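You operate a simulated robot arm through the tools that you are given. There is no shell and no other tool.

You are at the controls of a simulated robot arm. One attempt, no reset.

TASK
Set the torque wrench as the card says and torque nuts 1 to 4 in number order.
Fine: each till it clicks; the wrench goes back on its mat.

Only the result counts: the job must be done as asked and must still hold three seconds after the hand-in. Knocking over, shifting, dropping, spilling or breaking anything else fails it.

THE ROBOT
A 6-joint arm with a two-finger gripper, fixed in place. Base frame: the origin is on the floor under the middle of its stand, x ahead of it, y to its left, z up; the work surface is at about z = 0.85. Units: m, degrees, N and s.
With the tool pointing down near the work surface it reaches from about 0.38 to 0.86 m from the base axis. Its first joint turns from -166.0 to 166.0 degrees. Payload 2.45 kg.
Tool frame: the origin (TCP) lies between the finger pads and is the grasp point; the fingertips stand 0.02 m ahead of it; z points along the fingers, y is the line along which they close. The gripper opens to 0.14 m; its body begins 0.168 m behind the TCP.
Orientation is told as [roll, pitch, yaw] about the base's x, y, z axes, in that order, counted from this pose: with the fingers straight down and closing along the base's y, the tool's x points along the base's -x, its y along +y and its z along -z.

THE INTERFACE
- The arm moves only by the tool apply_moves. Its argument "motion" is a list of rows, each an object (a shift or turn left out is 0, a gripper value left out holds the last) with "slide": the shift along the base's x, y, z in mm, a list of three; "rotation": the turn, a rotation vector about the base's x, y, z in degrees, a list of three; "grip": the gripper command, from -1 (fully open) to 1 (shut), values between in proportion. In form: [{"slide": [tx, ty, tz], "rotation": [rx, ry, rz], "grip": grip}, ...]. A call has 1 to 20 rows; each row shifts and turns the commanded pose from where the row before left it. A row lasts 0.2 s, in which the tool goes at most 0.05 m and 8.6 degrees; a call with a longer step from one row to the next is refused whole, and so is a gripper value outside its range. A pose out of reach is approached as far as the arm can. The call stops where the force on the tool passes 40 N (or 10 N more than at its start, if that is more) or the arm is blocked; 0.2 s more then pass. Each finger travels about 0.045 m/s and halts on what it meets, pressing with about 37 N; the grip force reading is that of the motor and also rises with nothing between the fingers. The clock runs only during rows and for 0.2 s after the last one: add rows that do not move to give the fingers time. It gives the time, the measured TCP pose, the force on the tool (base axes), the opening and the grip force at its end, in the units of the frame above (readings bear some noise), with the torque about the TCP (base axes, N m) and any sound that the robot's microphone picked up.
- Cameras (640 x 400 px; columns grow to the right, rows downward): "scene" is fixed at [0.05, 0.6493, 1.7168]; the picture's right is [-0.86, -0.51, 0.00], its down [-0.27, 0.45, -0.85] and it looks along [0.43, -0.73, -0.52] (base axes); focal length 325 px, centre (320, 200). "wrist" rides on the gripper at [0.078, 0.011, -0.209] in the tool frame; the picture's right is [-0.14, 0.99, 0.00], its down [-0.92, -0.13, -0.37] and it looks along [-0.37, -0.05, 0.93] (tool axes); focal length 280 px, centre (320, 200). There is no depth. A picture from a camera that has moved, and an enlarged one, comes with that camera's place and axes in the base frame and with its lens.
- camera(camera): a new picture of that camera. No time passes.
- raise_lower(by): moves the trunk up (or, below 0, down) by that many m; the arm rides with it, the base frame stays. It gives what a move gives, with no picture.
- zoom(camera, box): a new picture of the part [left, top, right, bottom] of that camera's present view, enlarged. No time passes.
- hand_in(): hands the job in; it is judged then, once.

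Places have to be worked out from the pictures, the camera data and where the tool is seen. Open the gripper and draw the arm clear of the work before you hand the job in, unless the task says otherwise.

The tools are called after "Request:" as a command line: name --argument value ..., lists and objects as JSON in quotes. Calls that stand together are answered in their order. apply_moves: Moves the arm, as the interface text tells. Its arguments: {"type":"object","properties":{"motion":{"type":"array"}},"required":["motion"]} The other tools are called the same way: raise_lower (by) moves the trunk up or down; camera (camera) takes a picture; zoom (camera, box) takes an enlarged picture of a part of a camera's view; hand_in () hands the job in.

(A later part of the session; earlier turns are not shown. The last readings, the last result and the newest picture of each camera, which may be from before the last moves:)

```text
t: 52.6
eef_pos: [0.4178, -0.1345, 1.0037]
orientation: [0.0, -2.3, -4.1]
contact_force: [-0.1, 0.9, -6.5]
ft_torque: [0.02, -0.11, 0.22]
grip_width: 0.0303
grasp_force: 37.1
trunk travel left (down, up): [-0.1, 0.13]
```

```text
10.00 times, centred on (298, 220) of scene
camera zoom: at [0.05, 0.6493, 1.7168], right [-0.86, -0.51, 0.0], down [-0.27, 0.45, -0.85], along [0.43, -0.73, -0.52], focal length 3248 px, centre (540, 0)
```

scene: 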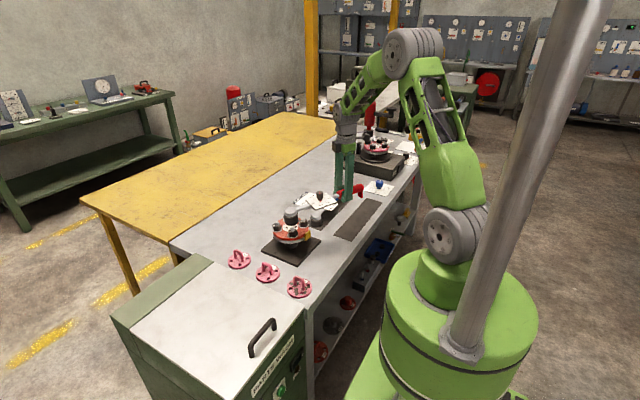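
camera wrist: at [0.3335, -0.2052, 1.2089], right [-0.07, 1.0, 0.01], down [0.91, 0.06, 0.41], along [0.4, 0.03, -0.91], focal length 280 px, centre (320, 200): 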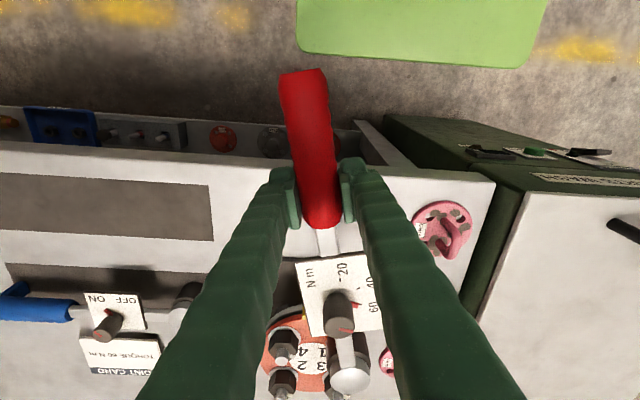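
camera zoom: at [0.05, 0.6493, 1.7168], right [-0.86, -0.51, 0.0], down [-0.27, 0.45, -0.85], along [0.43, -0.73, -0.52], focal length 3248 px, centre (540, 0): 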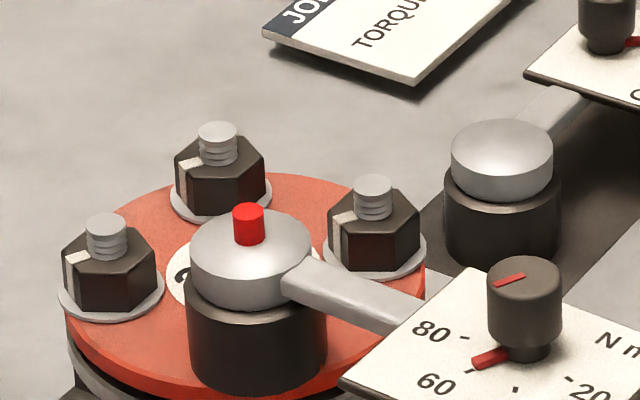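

A red pin has popped up on the wrench head and the torque has dropped to about zero – that looks like the click. I check the views before doing anything else.

Request:
camera --camera "scene"

Request:
camera --camera "wrist"

Request:
zoom --camera "scene" --box '[260, 190, 380, 250]'

Request:
zoom --camera "wrist" --box '[250, 240, 410, 400]'

```text
taken
```

scene: 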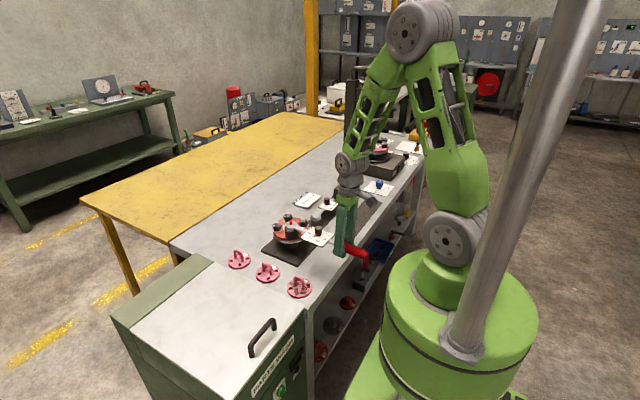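

```text
taken
camera wrist: at [0.3315, -0.1177, 1.2087], right [0.21, 0.98, 0.01], down [0.89, -0.19, 0.41], along [0.4, -0.08, -0.91], focal length 280 px, centre (320, 200)
```

wrist: 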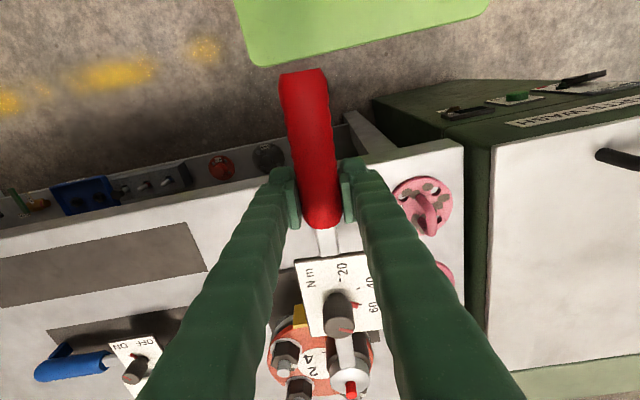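

```text
5.33 times, centred on (320, 220) of scene
camera zoom: at [0.05, 0.6493, 1.7168], right [-0.86, -0.51, 0.0], down [-0.27, 0.45, -0.85], along [0.43, -0.73, -0.52], focal length 1732 px, centre (320, 93)
```

zoom: 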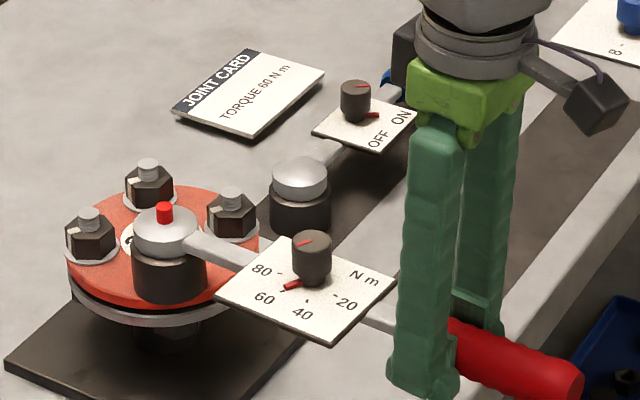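

```text
2.50 times, centred on (330, 320) of wrist
camera zoom: at [0.3315, -0.1177, 1.2087], right [0.21, 0.98, 0.01], down [0.89, -0.19, 0.41], along [0.4, -0.08, -0.91], focal length 701 px, centre (295, -100)
```

zoom: 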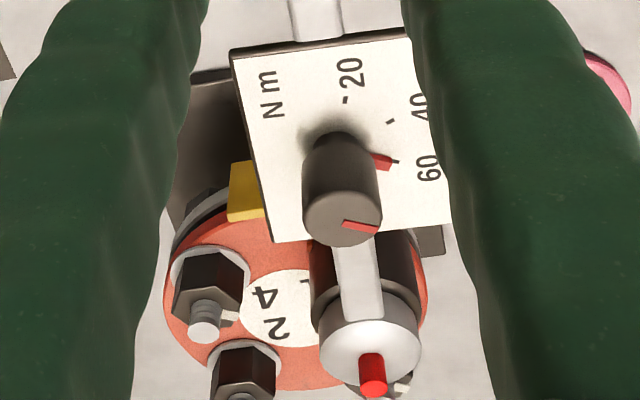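

The pin on the head pops up at the click, the dial still reads 60, and there is no residual load. I lift the socket straight off nut 1 without turning back.

Request:
apply_moves --motion '[{"slide": [0, 0, 3]}, {"slide": [0, 0, 4]}, {"slide": [0, 0, 5]}, {"slide": [0, 0, 6]}, {"slide": [0, 0, 8]}, {"slide": [0, 0, 10]}, {"slide": [0, 0, 10]}, {"slide": [0, 0, 10]}, {"slide": [0, 0, 6]}, {"slide": [0, 0, 0]}]'

Request:
zoom --camera "scene" --box '[262, 195, 332, 245]'

Request:
camera --camera "wrist"

```text
t: 54.8
eef_pos: [0.4163, -0.1346, 1.0642]
orientation: [0.0, -2.3, -4.0]
contact_force: [0.0, -0.3, -10.0]
ft_torque: [0.07, 0.66, 0.02]
grip_width: 0.0305
grasp_force: 37.0
trunk travel left (down, up): [-0.1, 0.13]
```

```text
8.00 times, centred on (297, 220) of scene
camera zoom: at [0.05, 0.6493, 1.7168], right [-0.86, -0.51, 0.0], down [-0.27, 0.45, -0.85], along [0.43, -0.73, -0.52], focal length 2598 px, centre (504, 40)
```

zoom: 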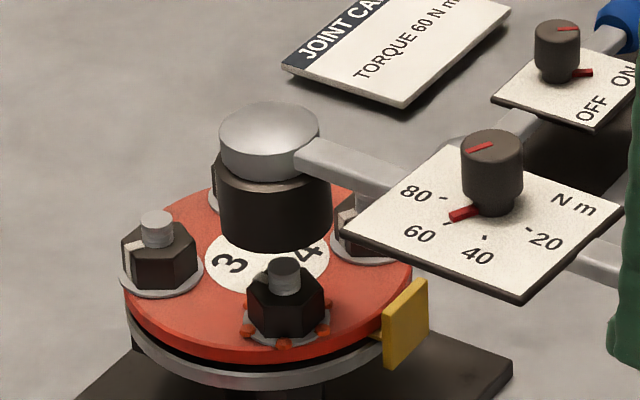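

```text
taken
camera wrist: at [0.3315, -0.1182, 1.2706], right [0.21, 0.98, 0.01], down [0.89, -0.19, 0.4], along [0.4, -0.08, -0.91], focal length 280 px, centre (320, 200)
```

wrist: 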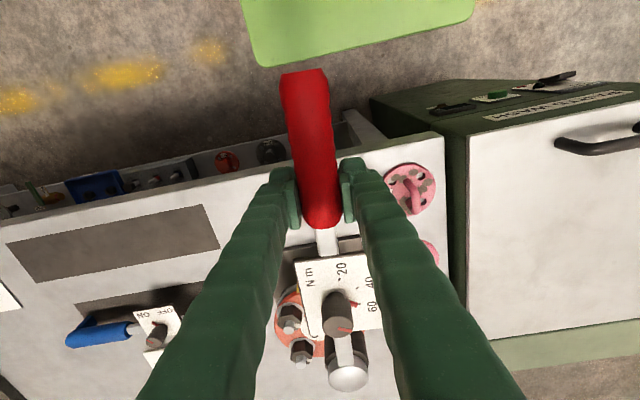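

The pin went back in and nut 1 now shows orange squirts at its washer. I zoom in on nut 1.

Request:
zoom --camera "scene" --box '[276, 222, 316, 247]'

Request:
zoom --camera "wrist" --box '[260, 260, 400, 400]'

```text
16.00 times, centred on (296, 234) of scene
camera zoom: at [0.05, 0.6493, 1.7168], right [-0.86, -0.51, 0.0], down [-0.27, 0.45, -0.85], along [0.43, -0.73, -0.52], focal length 5196 px, centre (704, -352)
```

zoom: 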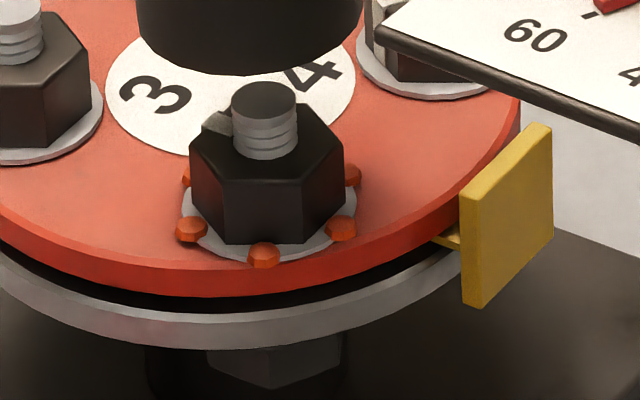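

```text
2.86 times, centred on (330, 330) of wrist
camera zoom: at [0.3315, -0.1182, 1.2706], right [0.21, 0.98, 0.01], down [0.89, -0.19, 0.4], along [0.4, -0.08, -0.91], focal length 801 px, centre (291, -171)
```

zoom: 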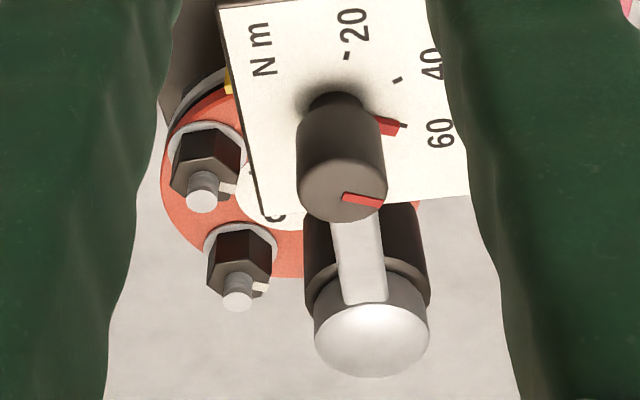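

Nut 1 is done (six orange beads, nut turned about 65°). Now I carry the wrench to nut 2 at (0.717,-0.227), turning back to yaw 60 in the air.

Request:
apply_moves --motion '[{"slide": [4.0, -20.6, 2], "rotation": [0, 0, 4]}, {"slide": [5.3, -20.6, 2], "rotation": [0, 0, 4]}, {"slide": [6.2, -20.6, 2], "rotation": [0, 0, 4]}, {"slide": [7.5, -20.4, 2], "rotation": [0, 0, 4]}, {"slide": [8.4, -20.2, 2], "rotation": [0, 0, 4]}, {"slide": [9.5, -19.7, 2], "rotation": [0, 0, 4]}, {"slide": [10.6, -19.5, 0], "rotation": [0, 0, 4]}, {"slide": [11.6, -19.1, 0], "rotation": [0, 0, 4]}, {"slide": [12.6, -18.5, 0], "rotation": [0, 0, 4]}, {"slide": [13.5, -17.9, 0], "rotation": [0, 0, 4]}, {"slide": [14.3, -17.3, 0], "rotation": [0, 0, 4]}, {"slide": [15.3, -16.6, 0], "rotation": [0, 0, 4]}, {"slide": [16.0, -15.8, 0], "rotation": [0, 0, 4]}, {"slide": [16.8, -15.0, 0], "rotation": [0, 0, 4]}, {"slide": [17.5, -14.1, 0], "rotation": [0, 0, 4]}, {"slide": [18.0, -13.1, 0], "rotation": [0, 0, 4]}, {"slide": [0, 0, 0]}, {"slide": [0, 0, 0]}]'

Request:
zoom --camera "scene" --box '[264, 190, 320, 230]'

Request:
zoom --camera "wrist" --box '[260, 240, 400, 400]'

Request:
zoom --camera "scene" --box '[270, 160, 370, 240]'

```text
t: 58.6
eef_pos: [0.6047, -0.4242, 1.0768]
orientation: [0.1, -2.2, 60.1]
contact_force: [0.9, -0.1, -9.3]
ft_torque: [-0.59, 0.32, -0.01]
grip_width: 0.0303
grasp_force: 36.7
trunk travel left (down, up): [-0.1, 0.13]
```

```text
10.00 times, centred on (292, 210) of scene
camera zoom: at [0.05, 0.6493, 1.7168], right [-0.86, -0.51, 0.0], down [-0.27, 0.45, -0.85], along [0.43, -0.73, -0.52], focal length 3248 px, centre (600, 100)
```

zoom: 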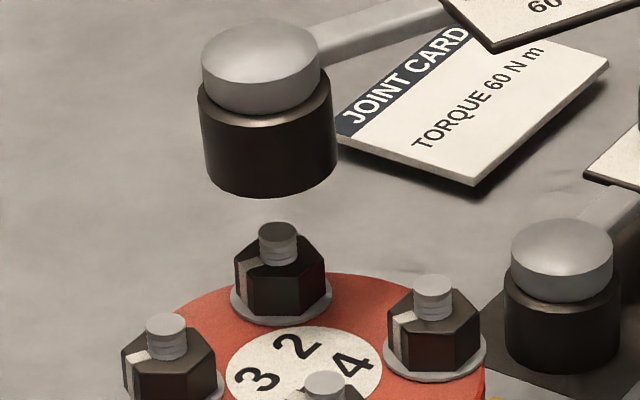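

```text
2.50 times, centred on (330, 320) of wrist
camera zoom: at [0.5519, -0.4938, 1.2823], right [-0.79, 0.61, 0.01], down [0.56, 0.72, 0.41], along [0.24, 0.32, -0.91], focal length 701 px, centre (295, -100)
```

zoom: 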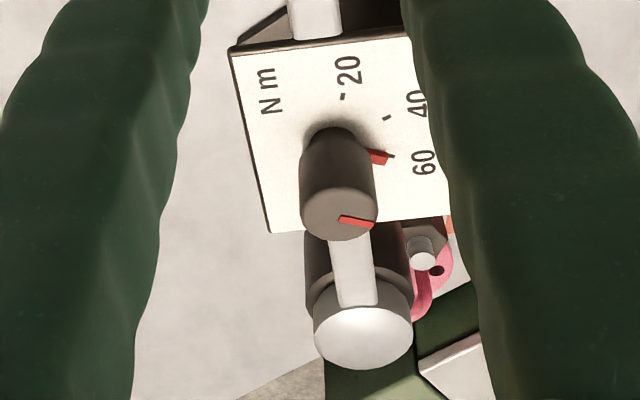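

```text
5.00 times, centred on (320, 200) of scene
camera zoom: at [0.05, 0.6493, 1.7168], right [-0.86, -0.51, 0.0], down [-0.27, 0.45, -0.85], along [0.43, -0.73, -0.52], focal length 1624 px, centre (320, 200)
```

zoom: 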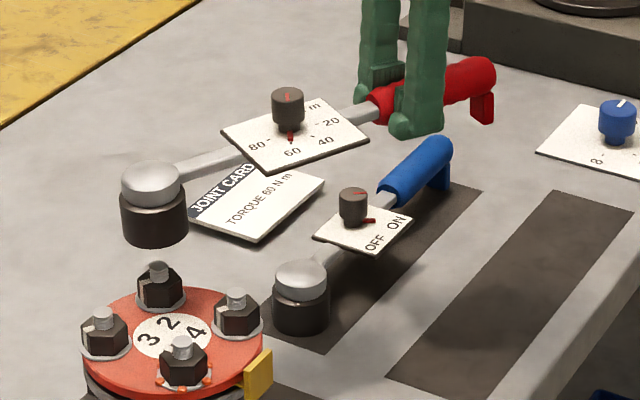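

The wrench has crept down again (about 2.6°, head ~11 mm low). I pitch the tool 3.2° to level it with a small margin while lowering to just above bolt 2.

Request:
apply_moves --motion '[{"slide": [0, 0, -8], "rotation": [1.4, -0.8, 0]}, {"slide": [0, 0, -10], "rotation": [1.4, -0.8, 0]}, {"slide": [0, 0, -8]}, {"slide": [0, 0, -4]}]'

Request:
zoom --camera "scene" --box '[264, 190, 320, 230]'

Request:
zoom --camera "wrist" --box '[260, 240, 400, 400]'

```text
t: 59.6
eef_pos: [0.6036, -0.425, 1.0455]
orientation: [0.1, -5.6, 60.0]
contact_force: [-0.5, -0.3, -10.0]
ft_torque: [-0.57, 0.32, 0.01]
grip_width: 0.0304
grasp_force: 37.1
trunk travel left (down, up): [-0.1, 0.13]
```

```text
10.00 times, centred on (292, 210) of scene
camera zoom: at [0.05, 0.6493, 1.7168], right [-0.86, -0.51, 0.0], down [-0.27, 0.45, -0.85], along [0.43, -0.73, -0.52], focal length 3248 px, centre (600, 100)
```

zoom: 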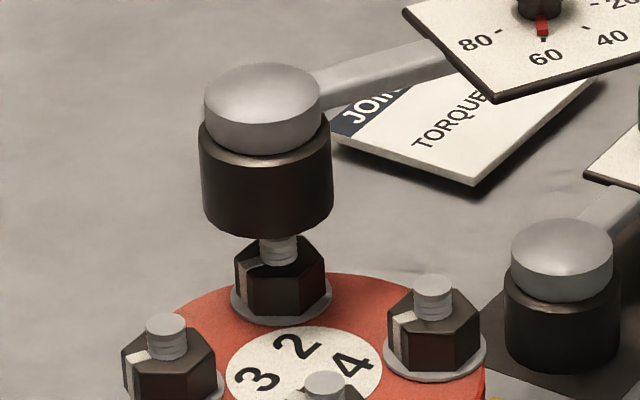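

```text
2.50 times, centred on (330, 320) of wrist
camera zoom: at [0.546, -0.5036, 1.2465], right [-0.79, 0.61, 0.01], down [0.55, 0.7, 0.46], along [0.27, 0.37, -0.89], focal length 701 px, centre (295, -100)
```

zoom: 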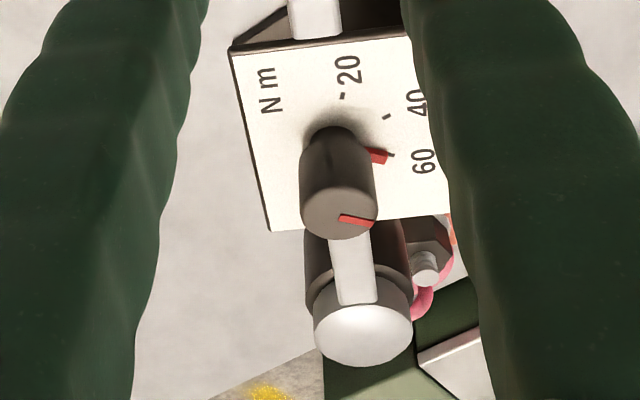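

Height matches; the socket is ~3 mm left of bolt 2's axis in the scene view, so I shift (-2.7,-1.6) mm and lower over the bolt.

Request:
apply_moves --motion '[{"slide": [-2.7, -1.6, -4]}, {"slide": [0, 0, -5]}, {"slide": [0, 0, -6]}, {"slide": [0, 0, -5]}]'

Request:
zoom --camera "scene" --box '[264, 190, 320, 230]'

```text
t: 60.6
eef_pos: [0.6021, -0.425, 1.025]
orientation: [0.0, -5.4, 60.1]
contact_force: [0.5, -0.3, -9.4]
ft_torque: [-0.55, 0.35, 0.04]
grip_width: 0.0302
grasp_force: 37.2
trunk travel left (down, up): [-0.1, 0.13]
```

```text
10.00 times, centred on (292, 210) of scene
camera zoom: at [0.05, 0.6493, 1.7168], right [-0.86, -0.51, 0.0], down [-0.27, 0.45, -0.85], along [0.43, -0.73, -0.52], focal length 3248 px, centre (600, 100)
```

zoom: 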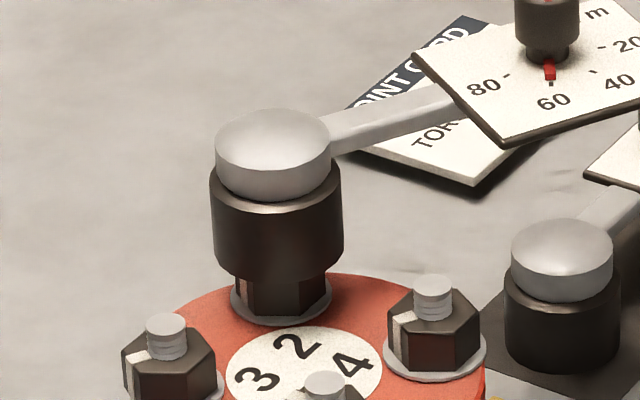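

Well centered. I continue down onto nut 2.

Request:
apply_moves --motion '[{"slide": [0, 0, -4]}, {"slide": [0, 0, -4]}, {"slide": [0, 0, -4]}, {"slide": [0, 0, -3]}, {"slide": [0, 0, -3]}, {"slide": [0, 0, -2]}]'

Request:
zoom --camera "scene" --box '[264, 190, 320, 230]'

```text
t: 62.0
eef_pos: [0.6019, -0.4246, 1.0054]
orientation: [0.0, -5.5, 60.0]
contact_force: [-0.7, -1.1, -10.4]
ft_torque: [-0.56, 0.31, 0.01]
grip_width: 0.0303
grasp_force: 36.7
trunk travel left (down, up): [-0.1, 0.13]
```

```text
10.00 times, centred on (292, 210) of scene
camera zoom: at [0.05, 0.6493, 1.7168], right [-0.86, -0.51, 0.0], down [-0.27, 0.45, -0.85], along [0.43, -0.73, -0.52], focal length 3248 px, centre (600, 100)
```

zoom: 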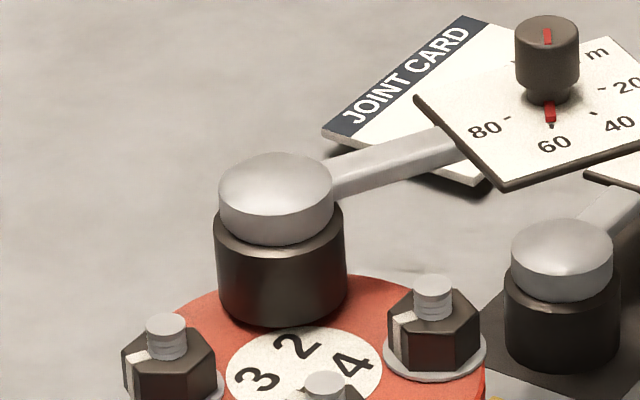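

Almost seated on nut 2. I lower 2 mm and start turning clockwise, 8°.

Request:
apply_moves --motion '[{"slide": [0, 0, -2]}, {"slide": [-6.79, 4.08, 0], "rotation": [0, 0, -2]}, {"slide": [-6.64, 4.32, 0], "rotation": [0, 0, -2]}, {"slide": [-6.49, 4.54, 0], "rotation": [0, 0, -2]}, {"slide": [-6.33, 4.77, 0], "rotation": [0, 0, -2]}]'

Request:
zoom --camera "scene" --box '[264, 190, 320, 230]'

```text
t: 63.2
eef_pos: [0.5755, -0.4094, 1.0041]
orientation: [0.1, -5.5, 51.9]
contact_force: [-0.6, 0.5, -8.8]
ft_torque: [-0.52, 0.4, 0.15]
grip_width: 0.0303
grasp_force: 36.8
trunk travel left (down, up): [-0.1, 0.13]
```

```text
10.00 times, centred on (292, 210) of scene
camera zoom: at [0.05, 0.6493, 1.7168], right [-0.86, -0.51, 0.0], down [-0.27, 0.45, -0.85], along [0.43, -0.73, -0.52], focal length 3248 px, centre (600, 100)
```

zoom: 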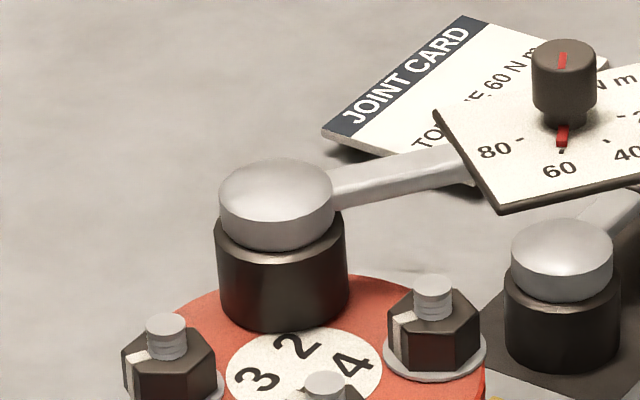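

Turning fine. Next 8°.

Request:
apply_moves --motion '[{"slide": [-6.16, 4.99, 0], "rotation": [0, 0, -2]}, {"slide": [-5.98, 5.2, 0], "rotation": [0, 0, -2]}, {"slide": [-5.8, 5.4, 0], "rotation": [0, 0, -2]}, {"slide": [-5.6, 5.6, 0], "rotation": [0, 0, -2]}]'

Request:
zoom --camera "scene" --box '[264, 190, 320, 230]'

```text
t: 64.2
eef_pos: [0.5521, -0.3857, 1.0039]
orientation: [0.0, -5.5, 44.0]
contact_force: [0.8, 0.9, -8.6]
ft_torque: [-0.42, 0.41, 0.38]
grip_width: 0.0305
grasp_force: 37.1
trunk travel left (down, up): [-0.1, 0.13]
```

```text
10.00 times, centred on (292, 210) of scene
camera zoom: at [0.05, 0.6493, 1.7168], right [-0.86, -0.51, 0.0], down [-0.27, 0.45, -0.85], along [0.43, -0.73, -0.52], focal length 3248 px, centre (600, 100)
```

zoom: 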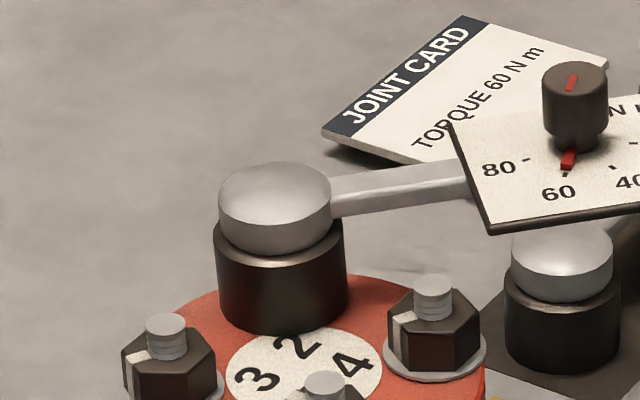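

Next 8°, with slightly less yaw to keep the couple in the grip small.

Request:
apply_moves --motion '[{"slide": [-5.4, 5.8, 0], "rotation": [0, 0, -1.8]}, {"slide": [-5.2, 5.98, 0], "rotation": [0, 0, -1.8]}, {"slide": [-4.99, 6.16, 0], "rotation": [0, 0, -1.9]}, {"slide": [-4.77, 6.33, 0], "rotation": [0, 0, -2]}]'

Request:
zoom --camera "scene" --box '[264, 190, 320, 230]'

```text
t: 65.2
eef_pos: [0.5308, -0.3618, 1.005]
orientation: [0.0, -5.5, 36.5]
contact_force: [-0.1, 0.3, -5.5]
ft_torque: [0.3, -0.45, 0.44]
grip_width: 0.0304
grasp_force: 37.2
trunk travel left (down, up): [-0.1, 0.13]
```

```text
10.00 times, centred on (292, 210) of scene
camera zoom: at [0.05, 0.6493, 1.7168], right [-0.86, -0.51, 0.0], down [-0.27, 0.45, -0.85], along [0.43, -0.73, -0.52], focal length 3248 px, centre (600, 100)
```

zoom: 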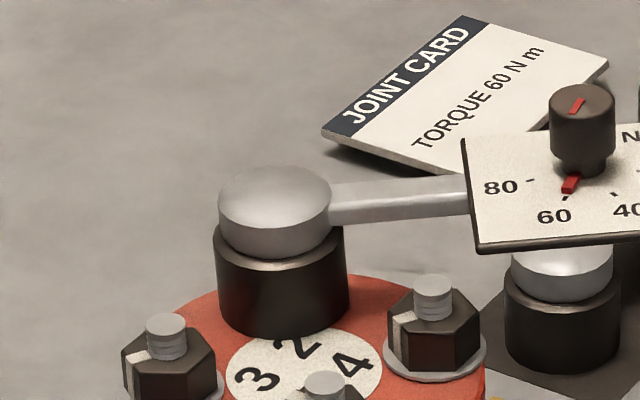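

The head now rests on the flange. I raise 1.5 mm to ease the push and turn another 8°.

Request:
apply_moves --motion '[{"slide": [-4.54, 6.49, 0.5], "rotation": [0, 0, -1.8]}, {"slide": [-4.32, 6.64, 0.5], "rotation": [0, 0, -1.8]}, {"slide": [-4.08, 6.79, 0.5], "rotation": [0, 0, -1.9]}, {"slide": [-3.84, 6.93, 0], "rotation": [0, 0, -2]}]'

Request:
zoom --camera "scene" --box '[264, 190, 320, 230]'

```text
t: 66.2
eef_pos: [0.514, -0.3347, 1.0053]
orientation: [0.1, -5.6, 28.8]
contact_force: [0.9, -3.8, -6.6]
ft_torque: [-0.06, -0.11, -0.04]
grip_width: 0.0304
grasp_force: 37.0
trunk travel left (down, up): [-0.1, 0.13]
```

```text
10.00 times, centred on (292, 210) of scene
camera zoom: at [0.05, 0.6493, 1.7168], right [-0.86, -0.51, 0.0], down [-0.27, 0.45, -0.85], along [0.43, -0.73, -0.52], focal length 3248 px, centre (600, 100)
```

zoom: 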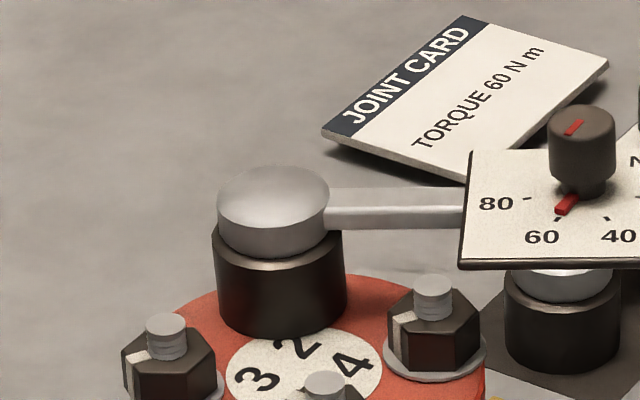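

Lever torque on nut 2 is about 0.8 N m. I continue in smaller 4° steps and check the pin.

Request:
apply_moves --motion '[{"slide": [-3.6, 7.06, 0], "rotation": [0, 0, -2]}, {"slide": [-3.35, 7.18, 0], "rotation": [0, 0, -2]}]'

Request:
zoom --camera "scene" --box '[264, 190, 320, 230]'

```text
t: 66.8
eef_pos: [0.5088, -0.3208, 1.006]
orientation: [0.0, -5.5, 24.8]
contact_force: [1.5, -1.4, -5.2]
ft_torque: [0.09, -0.37, 0.23]
grip_width: 0.0302
grasp_force: 37.2
trunk travel left (down, up): [-0.1, 0.13]
```

```text
10.00 times, centred on (292, 210) of scene
camera zoom: at [0.05, 0.6493, 1.7168], right [-0.86, -0.51, 0.0], down [-0.27, 0.45, -0.85], along [0.43, -0.73, -0.52], focal length 3248 px, centre (600, 100)
```

zoom: 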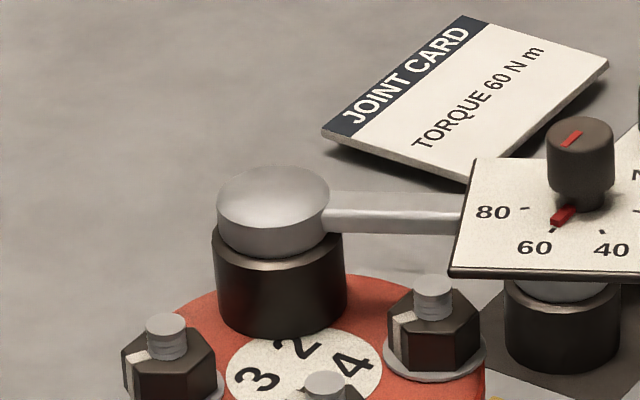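

No pin yet. Next 4°.

Request:
apply_moves --motion '[{"slide": [-3.1, 7.3, 0], "rotation": [0, 0, -2]}, {"slide": [-2.84, 7.4, 0], "rotation": [0, 0, -2]}]'

Request:
zoom --camera "scene" --box '[264, 190, 320, 230]'

```text
t: 67.4
eef_pos: [0.5007, -0.3067, 1.0063]
orientation: [0.1, -5.4, 20.9]
contact_force: [-0.2, -2.7, -6.1]
ft_torque: [-0.04, -0.14, 0.28]
grip_width: 0.03
grasp_force: 37.4
trunk travel left (down, up): [-0.1, 0.13]
```

```text
10.00 times, centred on (292, 210) of scene
camera zoom: at [0.05, 0.6493, 1.7168], right [-0.86, -0.51, 0.0], down [-0.27, 0.45, -0.85], along [0.43, -0.73, -0.52], focal length 3248 px, centre (600, 100)
```

zoom: 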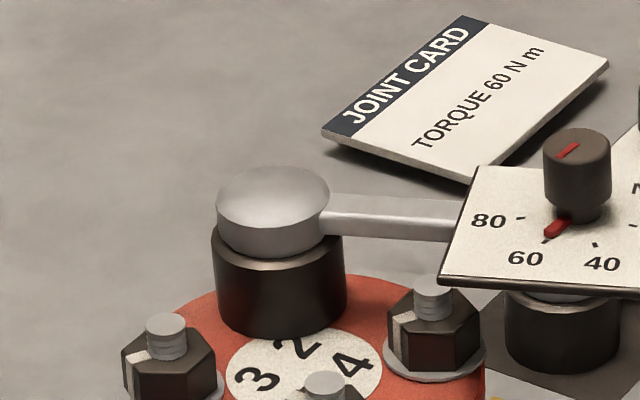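

Torque ~0.8 N m, no pin. Next 4°.

Request:
apply_moves --motion '[{"slide": [-2.58, 7.49, 0], "rotation": [0, 0, -2]}, {"slide": [-2.32, 7.58, 0], "rotation": [0, 0, -2]}]'

Request:
zoom --camera "scene" --box '[264, 190, 320, 230]'

```text
t: 68.0
eef_pos: [0.4967, -0.2921, 1.0047]
orientation: [0.0, -5.5, 17.0]
contact_force: [1.2, -3.3, -7.4]
ft_torque: [-0.12, -0.01, 0.21]
grip_width: 0.0304
grasp_force: 37.3
trunk travel left (down, up): [-0.1, 0.13]
```

```text
10.00 times, centred on (292, 210) of scene
camera zoom: at [0.05, 0.6493, 1.7168], right [-0.86, -0.51, 0.0], down [-0.27, 0.45, -0.85], along [0.43, -0.73, -0.52], focal length 3248 px, centre (600, 100)
```

zoom: 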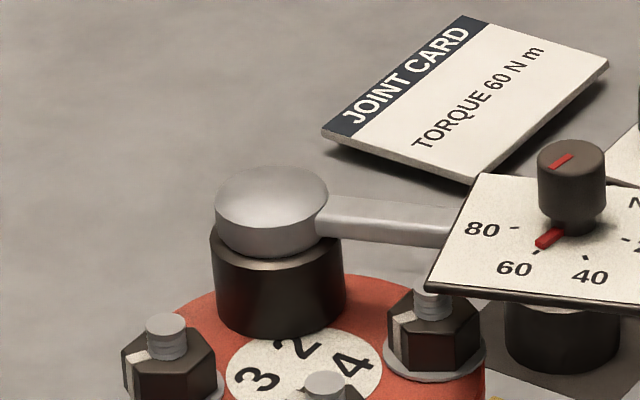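

Torque ~1.0 N m. Next 4° (checking clearance over bolt 4 – the plate passes above it).

Request:
apply_moves --motion '[{"slide": [-2.05, 7.65, 0.5], "rotation": [0, 0, -2]}, {"slide": [-1.78, 7.72, 0.5], "rotation": [0, 0, -2]}]'

Request:
zoom --camera "scene" --box '[264, 190, 320, 230]'

```text
t: 68.6
eef_pos: [0.4922, -0.2762, 1.005]
orientation: [0.2, -5.4, 12.9]
contact_force: [-1.4, -3.9, -9.4]
ft_torque: [-0.26, 0.55, 0.15]
grip_width: 0.0304
grasp_force: 37.4
trunk travel left (down, up): [-0.1, 0.13]
```

```text
10.00 times, centred on (292, 210) of scene
camera zoom: at [0.05, 0.6493, 1.7168], right [-0.86, -0.51, 0.0], down [-0.27, 0.45, -0.85], along [0.43, -0.73, -0.52], focal length 3248 px, centre (600, 100)
```

zoom: 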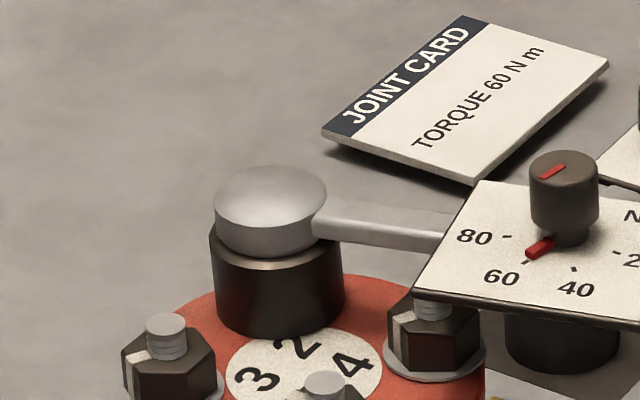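

No pin yet. Next 4°.

Request:
apply_moves --motion '[{"slide": [-1.51, 7.78, 0], "rotation": [0, 0, -2]}, {"slide": [-1.24, 7.83, 0], "rotation": [0, 0, -2]}]'

Request:
zoom --camera "scene" --box '[264, 190, 320, 230]'

Request:
zoom --camera "wrist" --box '[240, 240, 400, 400]'

```text
t: 69.2
eef_pos: [0.4889, -0.2597, 1.0067]
orientation: [0.0, -5.5, 8.9]
contact_force: [-0.6, -2.1, -7.7]
ft_torque: [-0.14, 0.1, 0.43]
grip_width: 0.0306
grasp_force: 37.1
trunk travel left (down, up): [-0.1, 0.13]
```

```text
10.00 times, centred on (292, 210) of scene
camera zoom: at [0.05, 0.6493, 1.7168], right [-0.86, -0.51, 0.0], down [-0.27, 0.45, -0.85], along [0.43, -0.73, -0.52], focal length 3248 px, centre (600, 100)
```

zoom: 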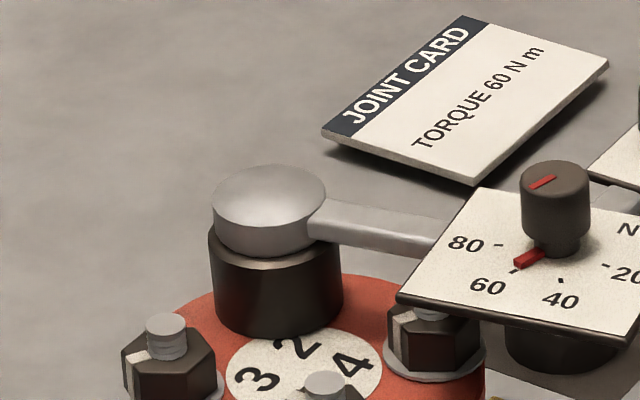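

```text
2.50 times, centred on (320, 320) of wrist
camera zoom: at [0.3921, -0.265, 1.2075], right [-0.02, 1.0, 0.01], down [0.89, 0.01, 0.46], along [0.46, 0.02, -0.89], focal length 701 px, centre (320, -100)
```

zoom: 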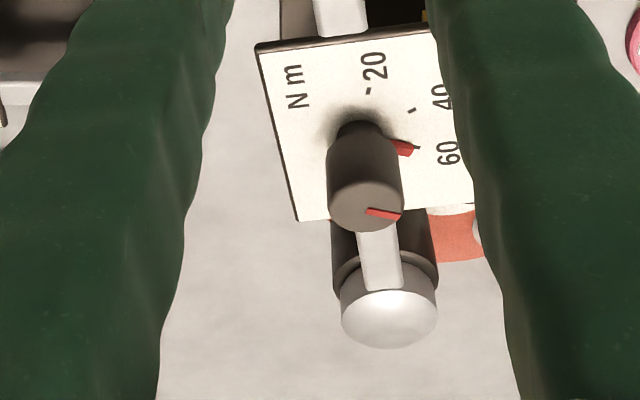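

52° turned, torque ~0.9 N m. Next 4°.

Request:
apply_moves --motion '[{"slide": [-0.96, 7.86, 0], "rotation": [0, 0, -1.8]}, {"slide": [-0.68, 7.89, 0], "rotation": [0, 0, -1.8]}]'

Request:
zoom --camera "scene" --box '[264, 190, 320, 230]'

```text
t: 69.8
eef_pos: [0.4896, -0.2453, 1.0064]
orientation: [0.0, -5.6, 5.3]
contact_force: [2.3, -4.3, -7.4]
ft_torque: [-0.17, -0.06, -0.16]
grip_width: 0.0302
grasp_force: 37.2
trunk travel left (down, up): [-0.1, 0.13]
```

```text
10.00 times, centred on (292, 210) of scene
camera zoom: at [0.05, 0.6493, 1.7168], right [-0.86, -0.51, 0.0], down [-0.27, 0.45, -0.85], along [0.43, -0.73, -0.52], focal length 3248 px, centre (600, 100)
```

zoom: 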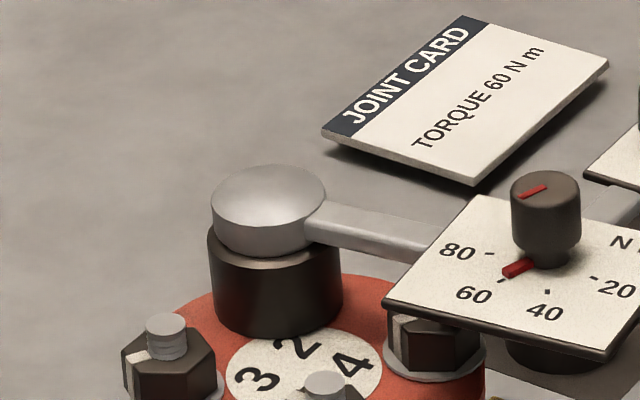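

Torque ~0.85 N m at 56°. Next 4°, where nut 1 clicked.

Request:
apply_moves --motion '[{"slide": [-0.41, 7.91, 0], "rotation": [0, 0, -2]}, {"slide": [-0.14, 7.92, 0], "rotation": [0, 0, -2]}]'

Request:
zoom --camera "scene" --box '[264, 190, 320, 230]'

```text
t: 70.4
eef_pos: [0.4879, -0.2299, 1.0071]
orientation: [0.0, -5.5, 1.3]
contact_force: [0.6, -4.2, -6.5]
ft_torque: [-0.14, -0.27, -0.04]
grip_width: 0.0302
grasp_force: 36.8
trunk travel left (down, up): [-0.1, 0.13]
```

```text
10.00 times, centred on (292, 210) of scene
camera zoom: at [0.05, 0.6493, 1.7168], right [-0.86, -0.51, 0.0], down [-0.27, 0.45, -0.85], along [0.43, -0.73, -0.52], focal length 3248 px, centre (600, 100)
```

zoom: 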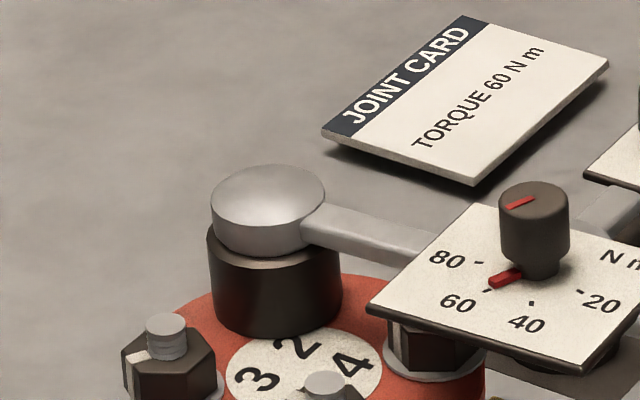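

60° turned, torque ~0.9 N m, no pin. Next 3°.

Request:
apply_moves --motion '[{"slide": [0.14, 7.92, 0], "rotation": [0, 0, -2]}, {"slide": [0.2, 3.96, 0], "rotation": [0, 0, -1]}]'

Request:
zoom --camera "scene" --box '[264, 190, 320, 230]'

```text
t: 71.0
eef_pos: [0.4873, -0.2171, 1.0067]
orientation: [0.2, -5.4, -1.6]
contact_force: [1.5, -5.2, -6.9]
ft_torque: [-0.18, -0.09, -0.04]
grip_width: 0.0302
grasp_force: 36.5
trunk travel left (down, up): [-0.1, 0.13]
```

```text
10.00 times, centred on (292, 210) of scene
camera zoom: at [0.05, 0.6493, 1.7168], right [-0.86, -0.51, 0.0], down [-0.27, 0.45, -0.85], along [0.43, -0.73, -0.52], focal length 3248 px, centre (600, 100)
```

zoom: 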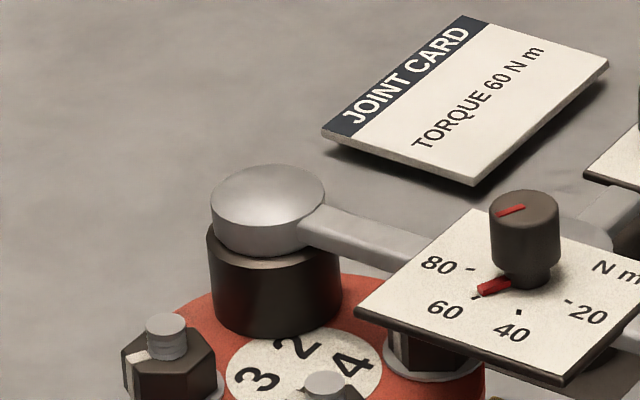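

Torque ~1.1 N m, no pin. Another 3°.

Request:
apply_moves --motion '[{"slide": [0.48, 7.91, 0], "rotation": [0, 0, -2]}, {"slide": [0.38, 3.94, 0], "rotation": [0, 0, -1]}]'

Request:
zoom --camera "scene" --box '[264, 190, 320, 230]'

```text
t: 71.6
eef_pos: [0.4893, -0.204, 1.0075]
orientation: [0.0, -5.6, -4.5]
contact_force: [0.1, 0.5, -7.5]
ft_torque: [0.04, 0.2, -0.01]
grip_width: 0.0303
grasp_force: 37.2
trunk travel left (down, up): [-0.1, 0.13]
```

```text
10.00 times, centred on (292, 210) of scene
camera zoom: at [0.05, 0.6493, 1.7168], right [-0.86, -0.51, 0.0], down [-0.27, 0.45, -0.85], along [0.43, -0.73, -0.52], focal length 3248 px, centre (600, 100)
```

zoom: 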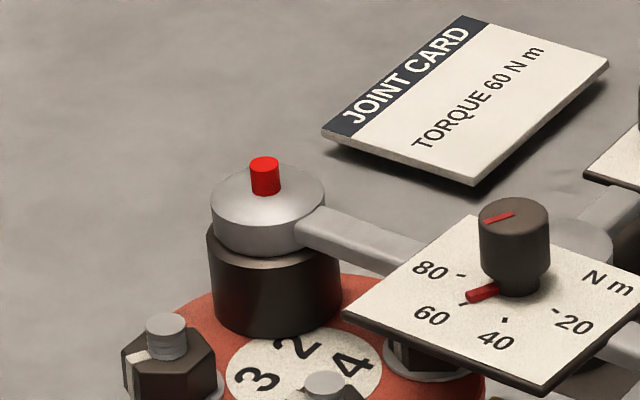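

Pin up and torque gone: nut 2 clicked. I lift straight off.

Request:
apply_moves --motion '[{"slide": [0, 0, 3]}, {"slide": [0, 0, 6]}, {"slide": [0, 0, 10]}, {"slide": [0, 0, 14]}, {"slide": [0, 0, 16]}, {"slide": [0, 0, 11]}]'

Request:
zoom --camera "scene" --box '[262, 190, 332, 240]'

```text
t: 73.0
eef_pos: [0.4892, -0.2048, 1.0676]
orientation: [0.0, -5.5, -4.6]
contact_force: [0.0, 0.1, -9.3]
ft_torque: [0.06, 0.63, 0.03]
grip_width: 0.0303
grasp_force: 37.5
trunk travel left (down, up): [-0.1, 0.13]
```

```text
8.00 times, centred on (297, 215) of scene
camera zoom: at [0.05, 0.6493, 1.7168], right [-0.86, -0.51, 0.0], down [-0.27, 0.45, -0.85], along [0.43, -0.73, -0.52], focal length 2598 px, centre (504, 80)
```

zoom: 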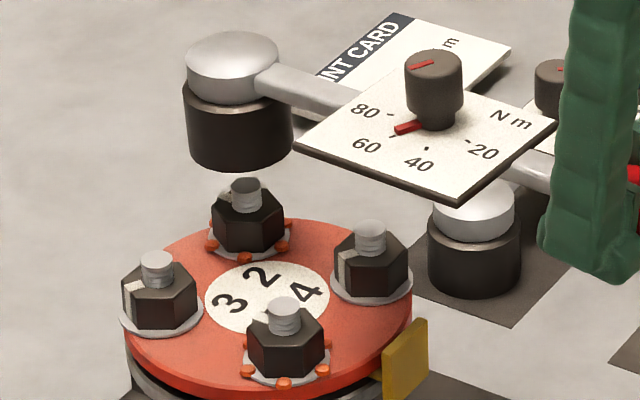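

Nut 2 shows its beads. I carry the wrench to nut 3 at (0.717,-0.153), turning back to yaw 60 and adding 2.4° of pitch for the expected droop.

Request:
apply_moves --motion '[{"slide": [-0.5, -17.0, 0], "rotation": [0, 0, 5.87]}, {"slide": [1.8, -16.9, 0], "rotation": [0, 0, 5.87]}, {"slide": [4.0, -16.7, 0], "rotation": [0, 0, 5.87]}, {"slide": [6.5, -16.1, 0], "rotation": [0, 0, 5.87]}, {"slide": [8.8, -15.4, 0], "rotation": [0, 0, 5.87]}, {"slide": [10.9, -14.3, 0], "rotation": [0, 0, 5.87]}, {"slide": [13.0, -13.2, 0], "rotation": [0, 0, 5.87]}, {"slide": [14.7, -11.6, 0], "rotation": [0, 0, 5.87]}, {"slide": [16.7, -10.2, 0], "rotation": [0, 0, 5.87]}, {"slide": [18.2, -8.2, 0], "rotation": [0.98, -0.7, 5.87]}, {"slide": [19.6, -6.5, 0], "rotation": [1.04, -0.6, 5.87]}, {"slide": [0, 0, 0]}]'

Request:
zoom --camera "scene" --box '[254, 195, 310, 235]'

Request:
zoom --camera "wrist" --box '[260, 240, 400, 400]'

```text
t: 75.6
eef_pos: [0.6035, -0.3516, 1.0664]
orientation: [0.1, -7.9, 60.0]
contact_force: [0.9, -0.4, -9.2]
ft_torque: [-0.6, 0.33, 0.02]
grip_width: 0.0306
grasp_force: 37.0
trunk travel left (down, up): [-0.1, 0.13]
```

```text
10.00 times, centred on (282, 215) of scene
camera zoom: at [0.05, 0.6493, 1.7168], right [-0.86, -0.51, 0.0], down [-0.27, 0.45, -0.85], along [0.43, -0.73, -0.52], focal length 3248 px, centre (700, 50)
```

zoom: 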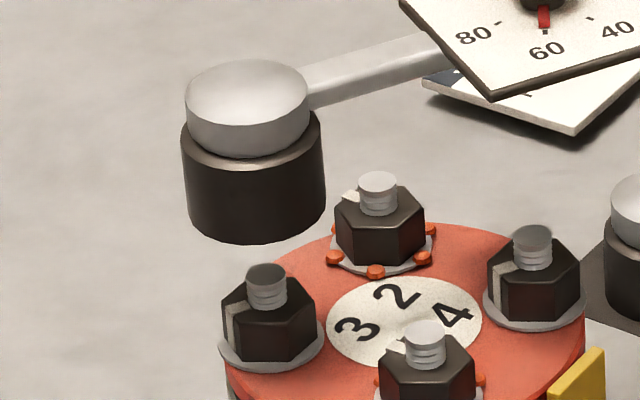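

```text
2.50 times, centred on (330, 320) of wrist
camera zoom: at [0.541, -0.4382, 1.2632], right [-0.79, 0.61, 0.02], down [0.54, 0.68, 0.49], along [0.29, 0.4, -0.87], focal length 701 px, centre (295, -100)
```

zoom: 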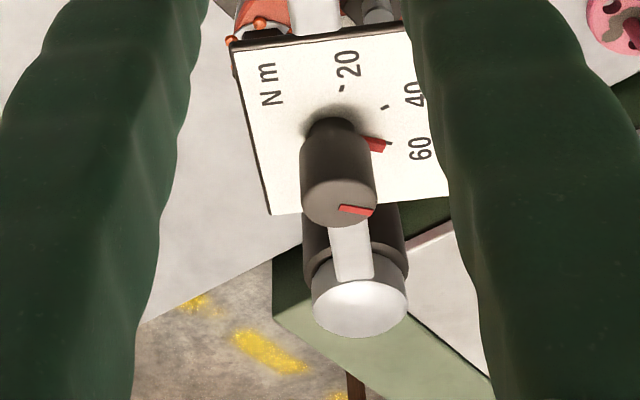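

Nearly level and aligned with nut 3 (1.5 mm left, ~2 mm low). I shift (-1.3,-0.8) mm and lower 22 mm.

Request:
apply_moves --motion '[{"slide": [-1.3, -0.8, -6]}, {"slide": [0, 0, -8]}, {"slide": [0, 0, -6]}, {"slide": [0, 0, -2]}]'

Request:
zoom --camera "scene" --box '[254, 195, 310, 235]'

```text
t: 76.6
eef_pos: [0.6017, -0.3524, 1.0449]
orientation: [0.2, -7.8, 59.9]
contact_force: [-1.5, 0.4, -8.4]
ft_torque: [-0.57, 0.3, 0.05]
grip_width: 0.0302
grasp_force: 37.2
trunk travel left (down, up): [-0.1, 0.13]
```

```text
10.00 times, centred on (282, 215) of scene
camera zoom: at [0.05, 0.6493, 1.7168], right [-0.86, -0.51, 0.0], down [-0.27, 0.45, -0.85], along [0.43, -0.73, -0.52], focal length 3248 px, centre (700, 50)
```

zoom: 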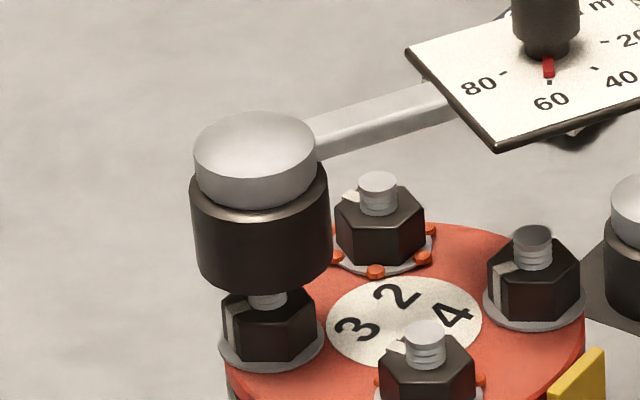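

Aligned within about 1–2 mm, ~1° of droop left. I add 1° of pitch, nudge +1 mm in y and lower onto nut 3.

Request:
apply_moves --motion '[{"slide": [0, 0.8, -5], "rotation": [0.87, -0.5, 0]}, {"slide": [0, 0, -6]}, {"slide": [0, 0, -6]}, {"slide": [0, 0, -5]}, {"slide": [0, 0, -4]}]'

Request:
zoom --camera "scene" --box '[254, 195, 310, 235]'

```text
t: 77.8
eef_pos: [0.6002, -0.3519, 1.0197]
orientation: [0.2, -8.9, 59.9]
contact_force: [0.5, 0.8, -9.6]
ft_torque: [-0.57, 0.32, 0.0]
grip_width: 0.0303
grasp_force: 37.4
trunk travel left (down, up): [-0.1, 0.13]
```

```text
10.00 times, centred on (282, 215) of scene
camera zoom: at [0.05, 0.6493, 1.7168], right [-0.86, -0.51, 0.0], down [-0.27, 0.45, -0.85], along [0.43, -0.73, -0.52], focal length 3248 px, centre (700, 50)
```

zoom: 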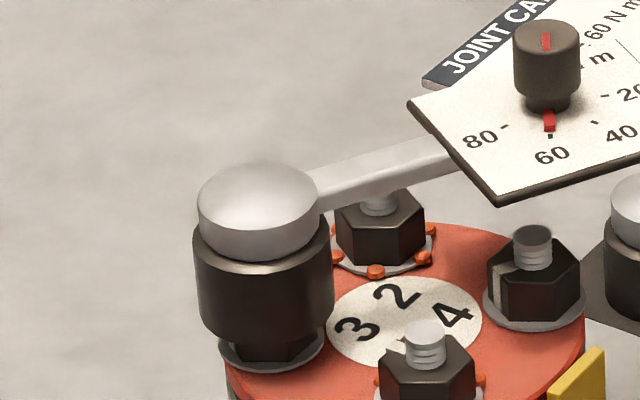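

Sliding over nut 3 without contact. I shift 1 mm right and lower the rest.

Request:
apply_moves --motion '[{"slide": [-0.8, -0.5, -4]}, {"slide": [0, 0, -4]}, {"slide": [0, 0, -3]}, {"slide": [0, 0, -3]}, {"slide": [0, 0, -1]}]'

Request:
zoom --camera "scene" --box '[254, 195, 310, 235]'

```text
t: 79.0
eef_pos: [0.6005, -0.3518, 1.0038]
orientation: [0.3, -8.9, 59.9]
contact_force: [0.5, -0.2, -10.3]
ft_torque: [-0.55, 0.34, 0.0]
grip_width: 0.0302
grasp_force: 37.7
trunk travel left (down, up): [-0.1, 0.13]
```

```text
10.00 times, centred on (282, 215) of scene
camera zoom: at [0.05, 0.6493, 1.7168], right [-0.86, -0.51, 0.0], down [-0.27, 0.45, -0.85], along [0.43, -0.73, -0.52], focal length 3248 px, centre (700, 50)
```

zoom: 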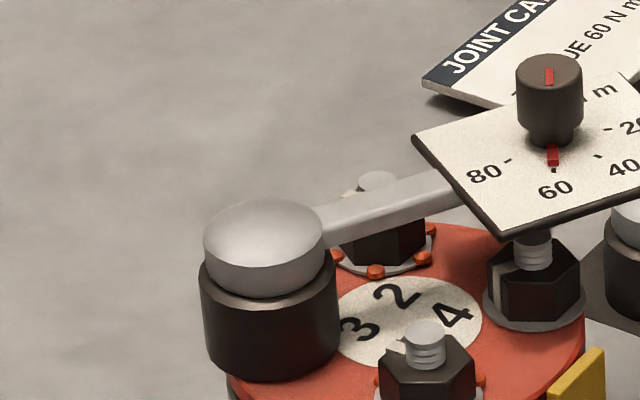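

Seated on nut 3. I turn clockwise 12°.

Request:
apply_moves --motion '[{"slide": [-6.79, 4.08, 0], "rotation": [0, 0, -2]}, {"slide": [-6.64, 4.32, 0], "rotation": [0, 0, -2]}, {"slide": [-6.49, 4.54, 0], "rotation": [0, 0, -2]}, {"slide": [-6.33, 4.77, 0], "rotation": [0, 0, -2]}, {"slide": [-6.16, 4.99, 0], "rotation": [0, 0, -2]}, {"slide": [-5.98, 5.2, 0], "rotation": [0, 0, -2]}]'

Request:
zoom --camera "scene" --box '[254, 195, 310, 235]'

```text
t: 80.4
eef_pos: [0.5618, -0.3229, 1.0037]
orientation: [0.2, -8.8, 47.9]
contact_force: [-1.2, -0.4, -6.6]
ft_torque: [0.18, -0.01, 0.47]
grip_width: 0.0305
grasp_force: 36.8
trunk travel left (down, up): [-0.1, 0.13]
```

```text
10.00 times, centred on (282, 215) of scene
camera zoom: at [0.05, 0.6493, 1.7168], right [-0.86, -0.51, 0.0], down [-0.27, 0.45, -0.85], along [0.43, -0.73, -0.52], focal length 3248 px, centre (700, 50)
```

zoom: 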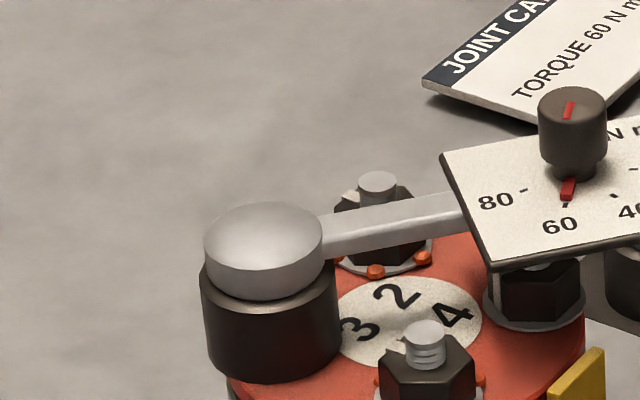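

Good. Next 12°, with slightly less yaw and a 1.5 mm raise to keep the bar clear of bolt 4.

Request:
apply_moves --motion '[{"slide": [-5.8, 5.4, 0.5], "rotation": [0, 0, -1.8]}, {"slide": [-5.6, 5.6, 0.5], "rotation": [0, 0, -1.8]}, {"slide": [-5.4, 5.8, 0.5], "rotation": [0, 0, -1.8]}, {"slide": [-5.2, 5.98, 0], "rotation": [0, 0, -2]}, {"slide": [-4.99, 6.16, 0], "rotation": [0, 0, -2]}, {"slide": [-4.77, 6.33, 0], "rotation": [0, 0, -2]}]'

Request:
zoom --camera "scene" --box '[254, 195, 310, 235]'

```text
t: 81.8
eef_pos: [0.5311, -0.2892, 1.0052]
orientation: [0.2, -8.9, 36.5]
contact_force: [-0.6, 0.8, -6.7]
ft_torque: [0.05, -0.01, 0.64]
grip_width: 0.0303
grasp_force: 36.8
trunk travel left (down, up): [-0.1, 0.13]
```

```text
10.00 times, centred on (282, 215) of scene
camera zoom: at [0.05, 0.6493, 1.7168], right [-0.86, -0.51, 0.0], down [-0.27, 0.45, -0.85], along [0.43, -0.73, -0.52], focal length 3248 px, centre (700, 50)
```

zoom: 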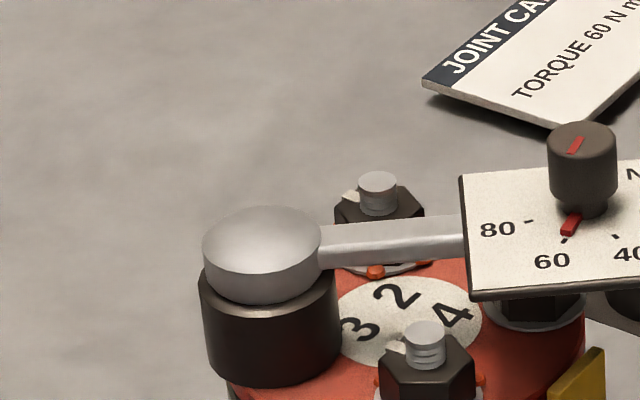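

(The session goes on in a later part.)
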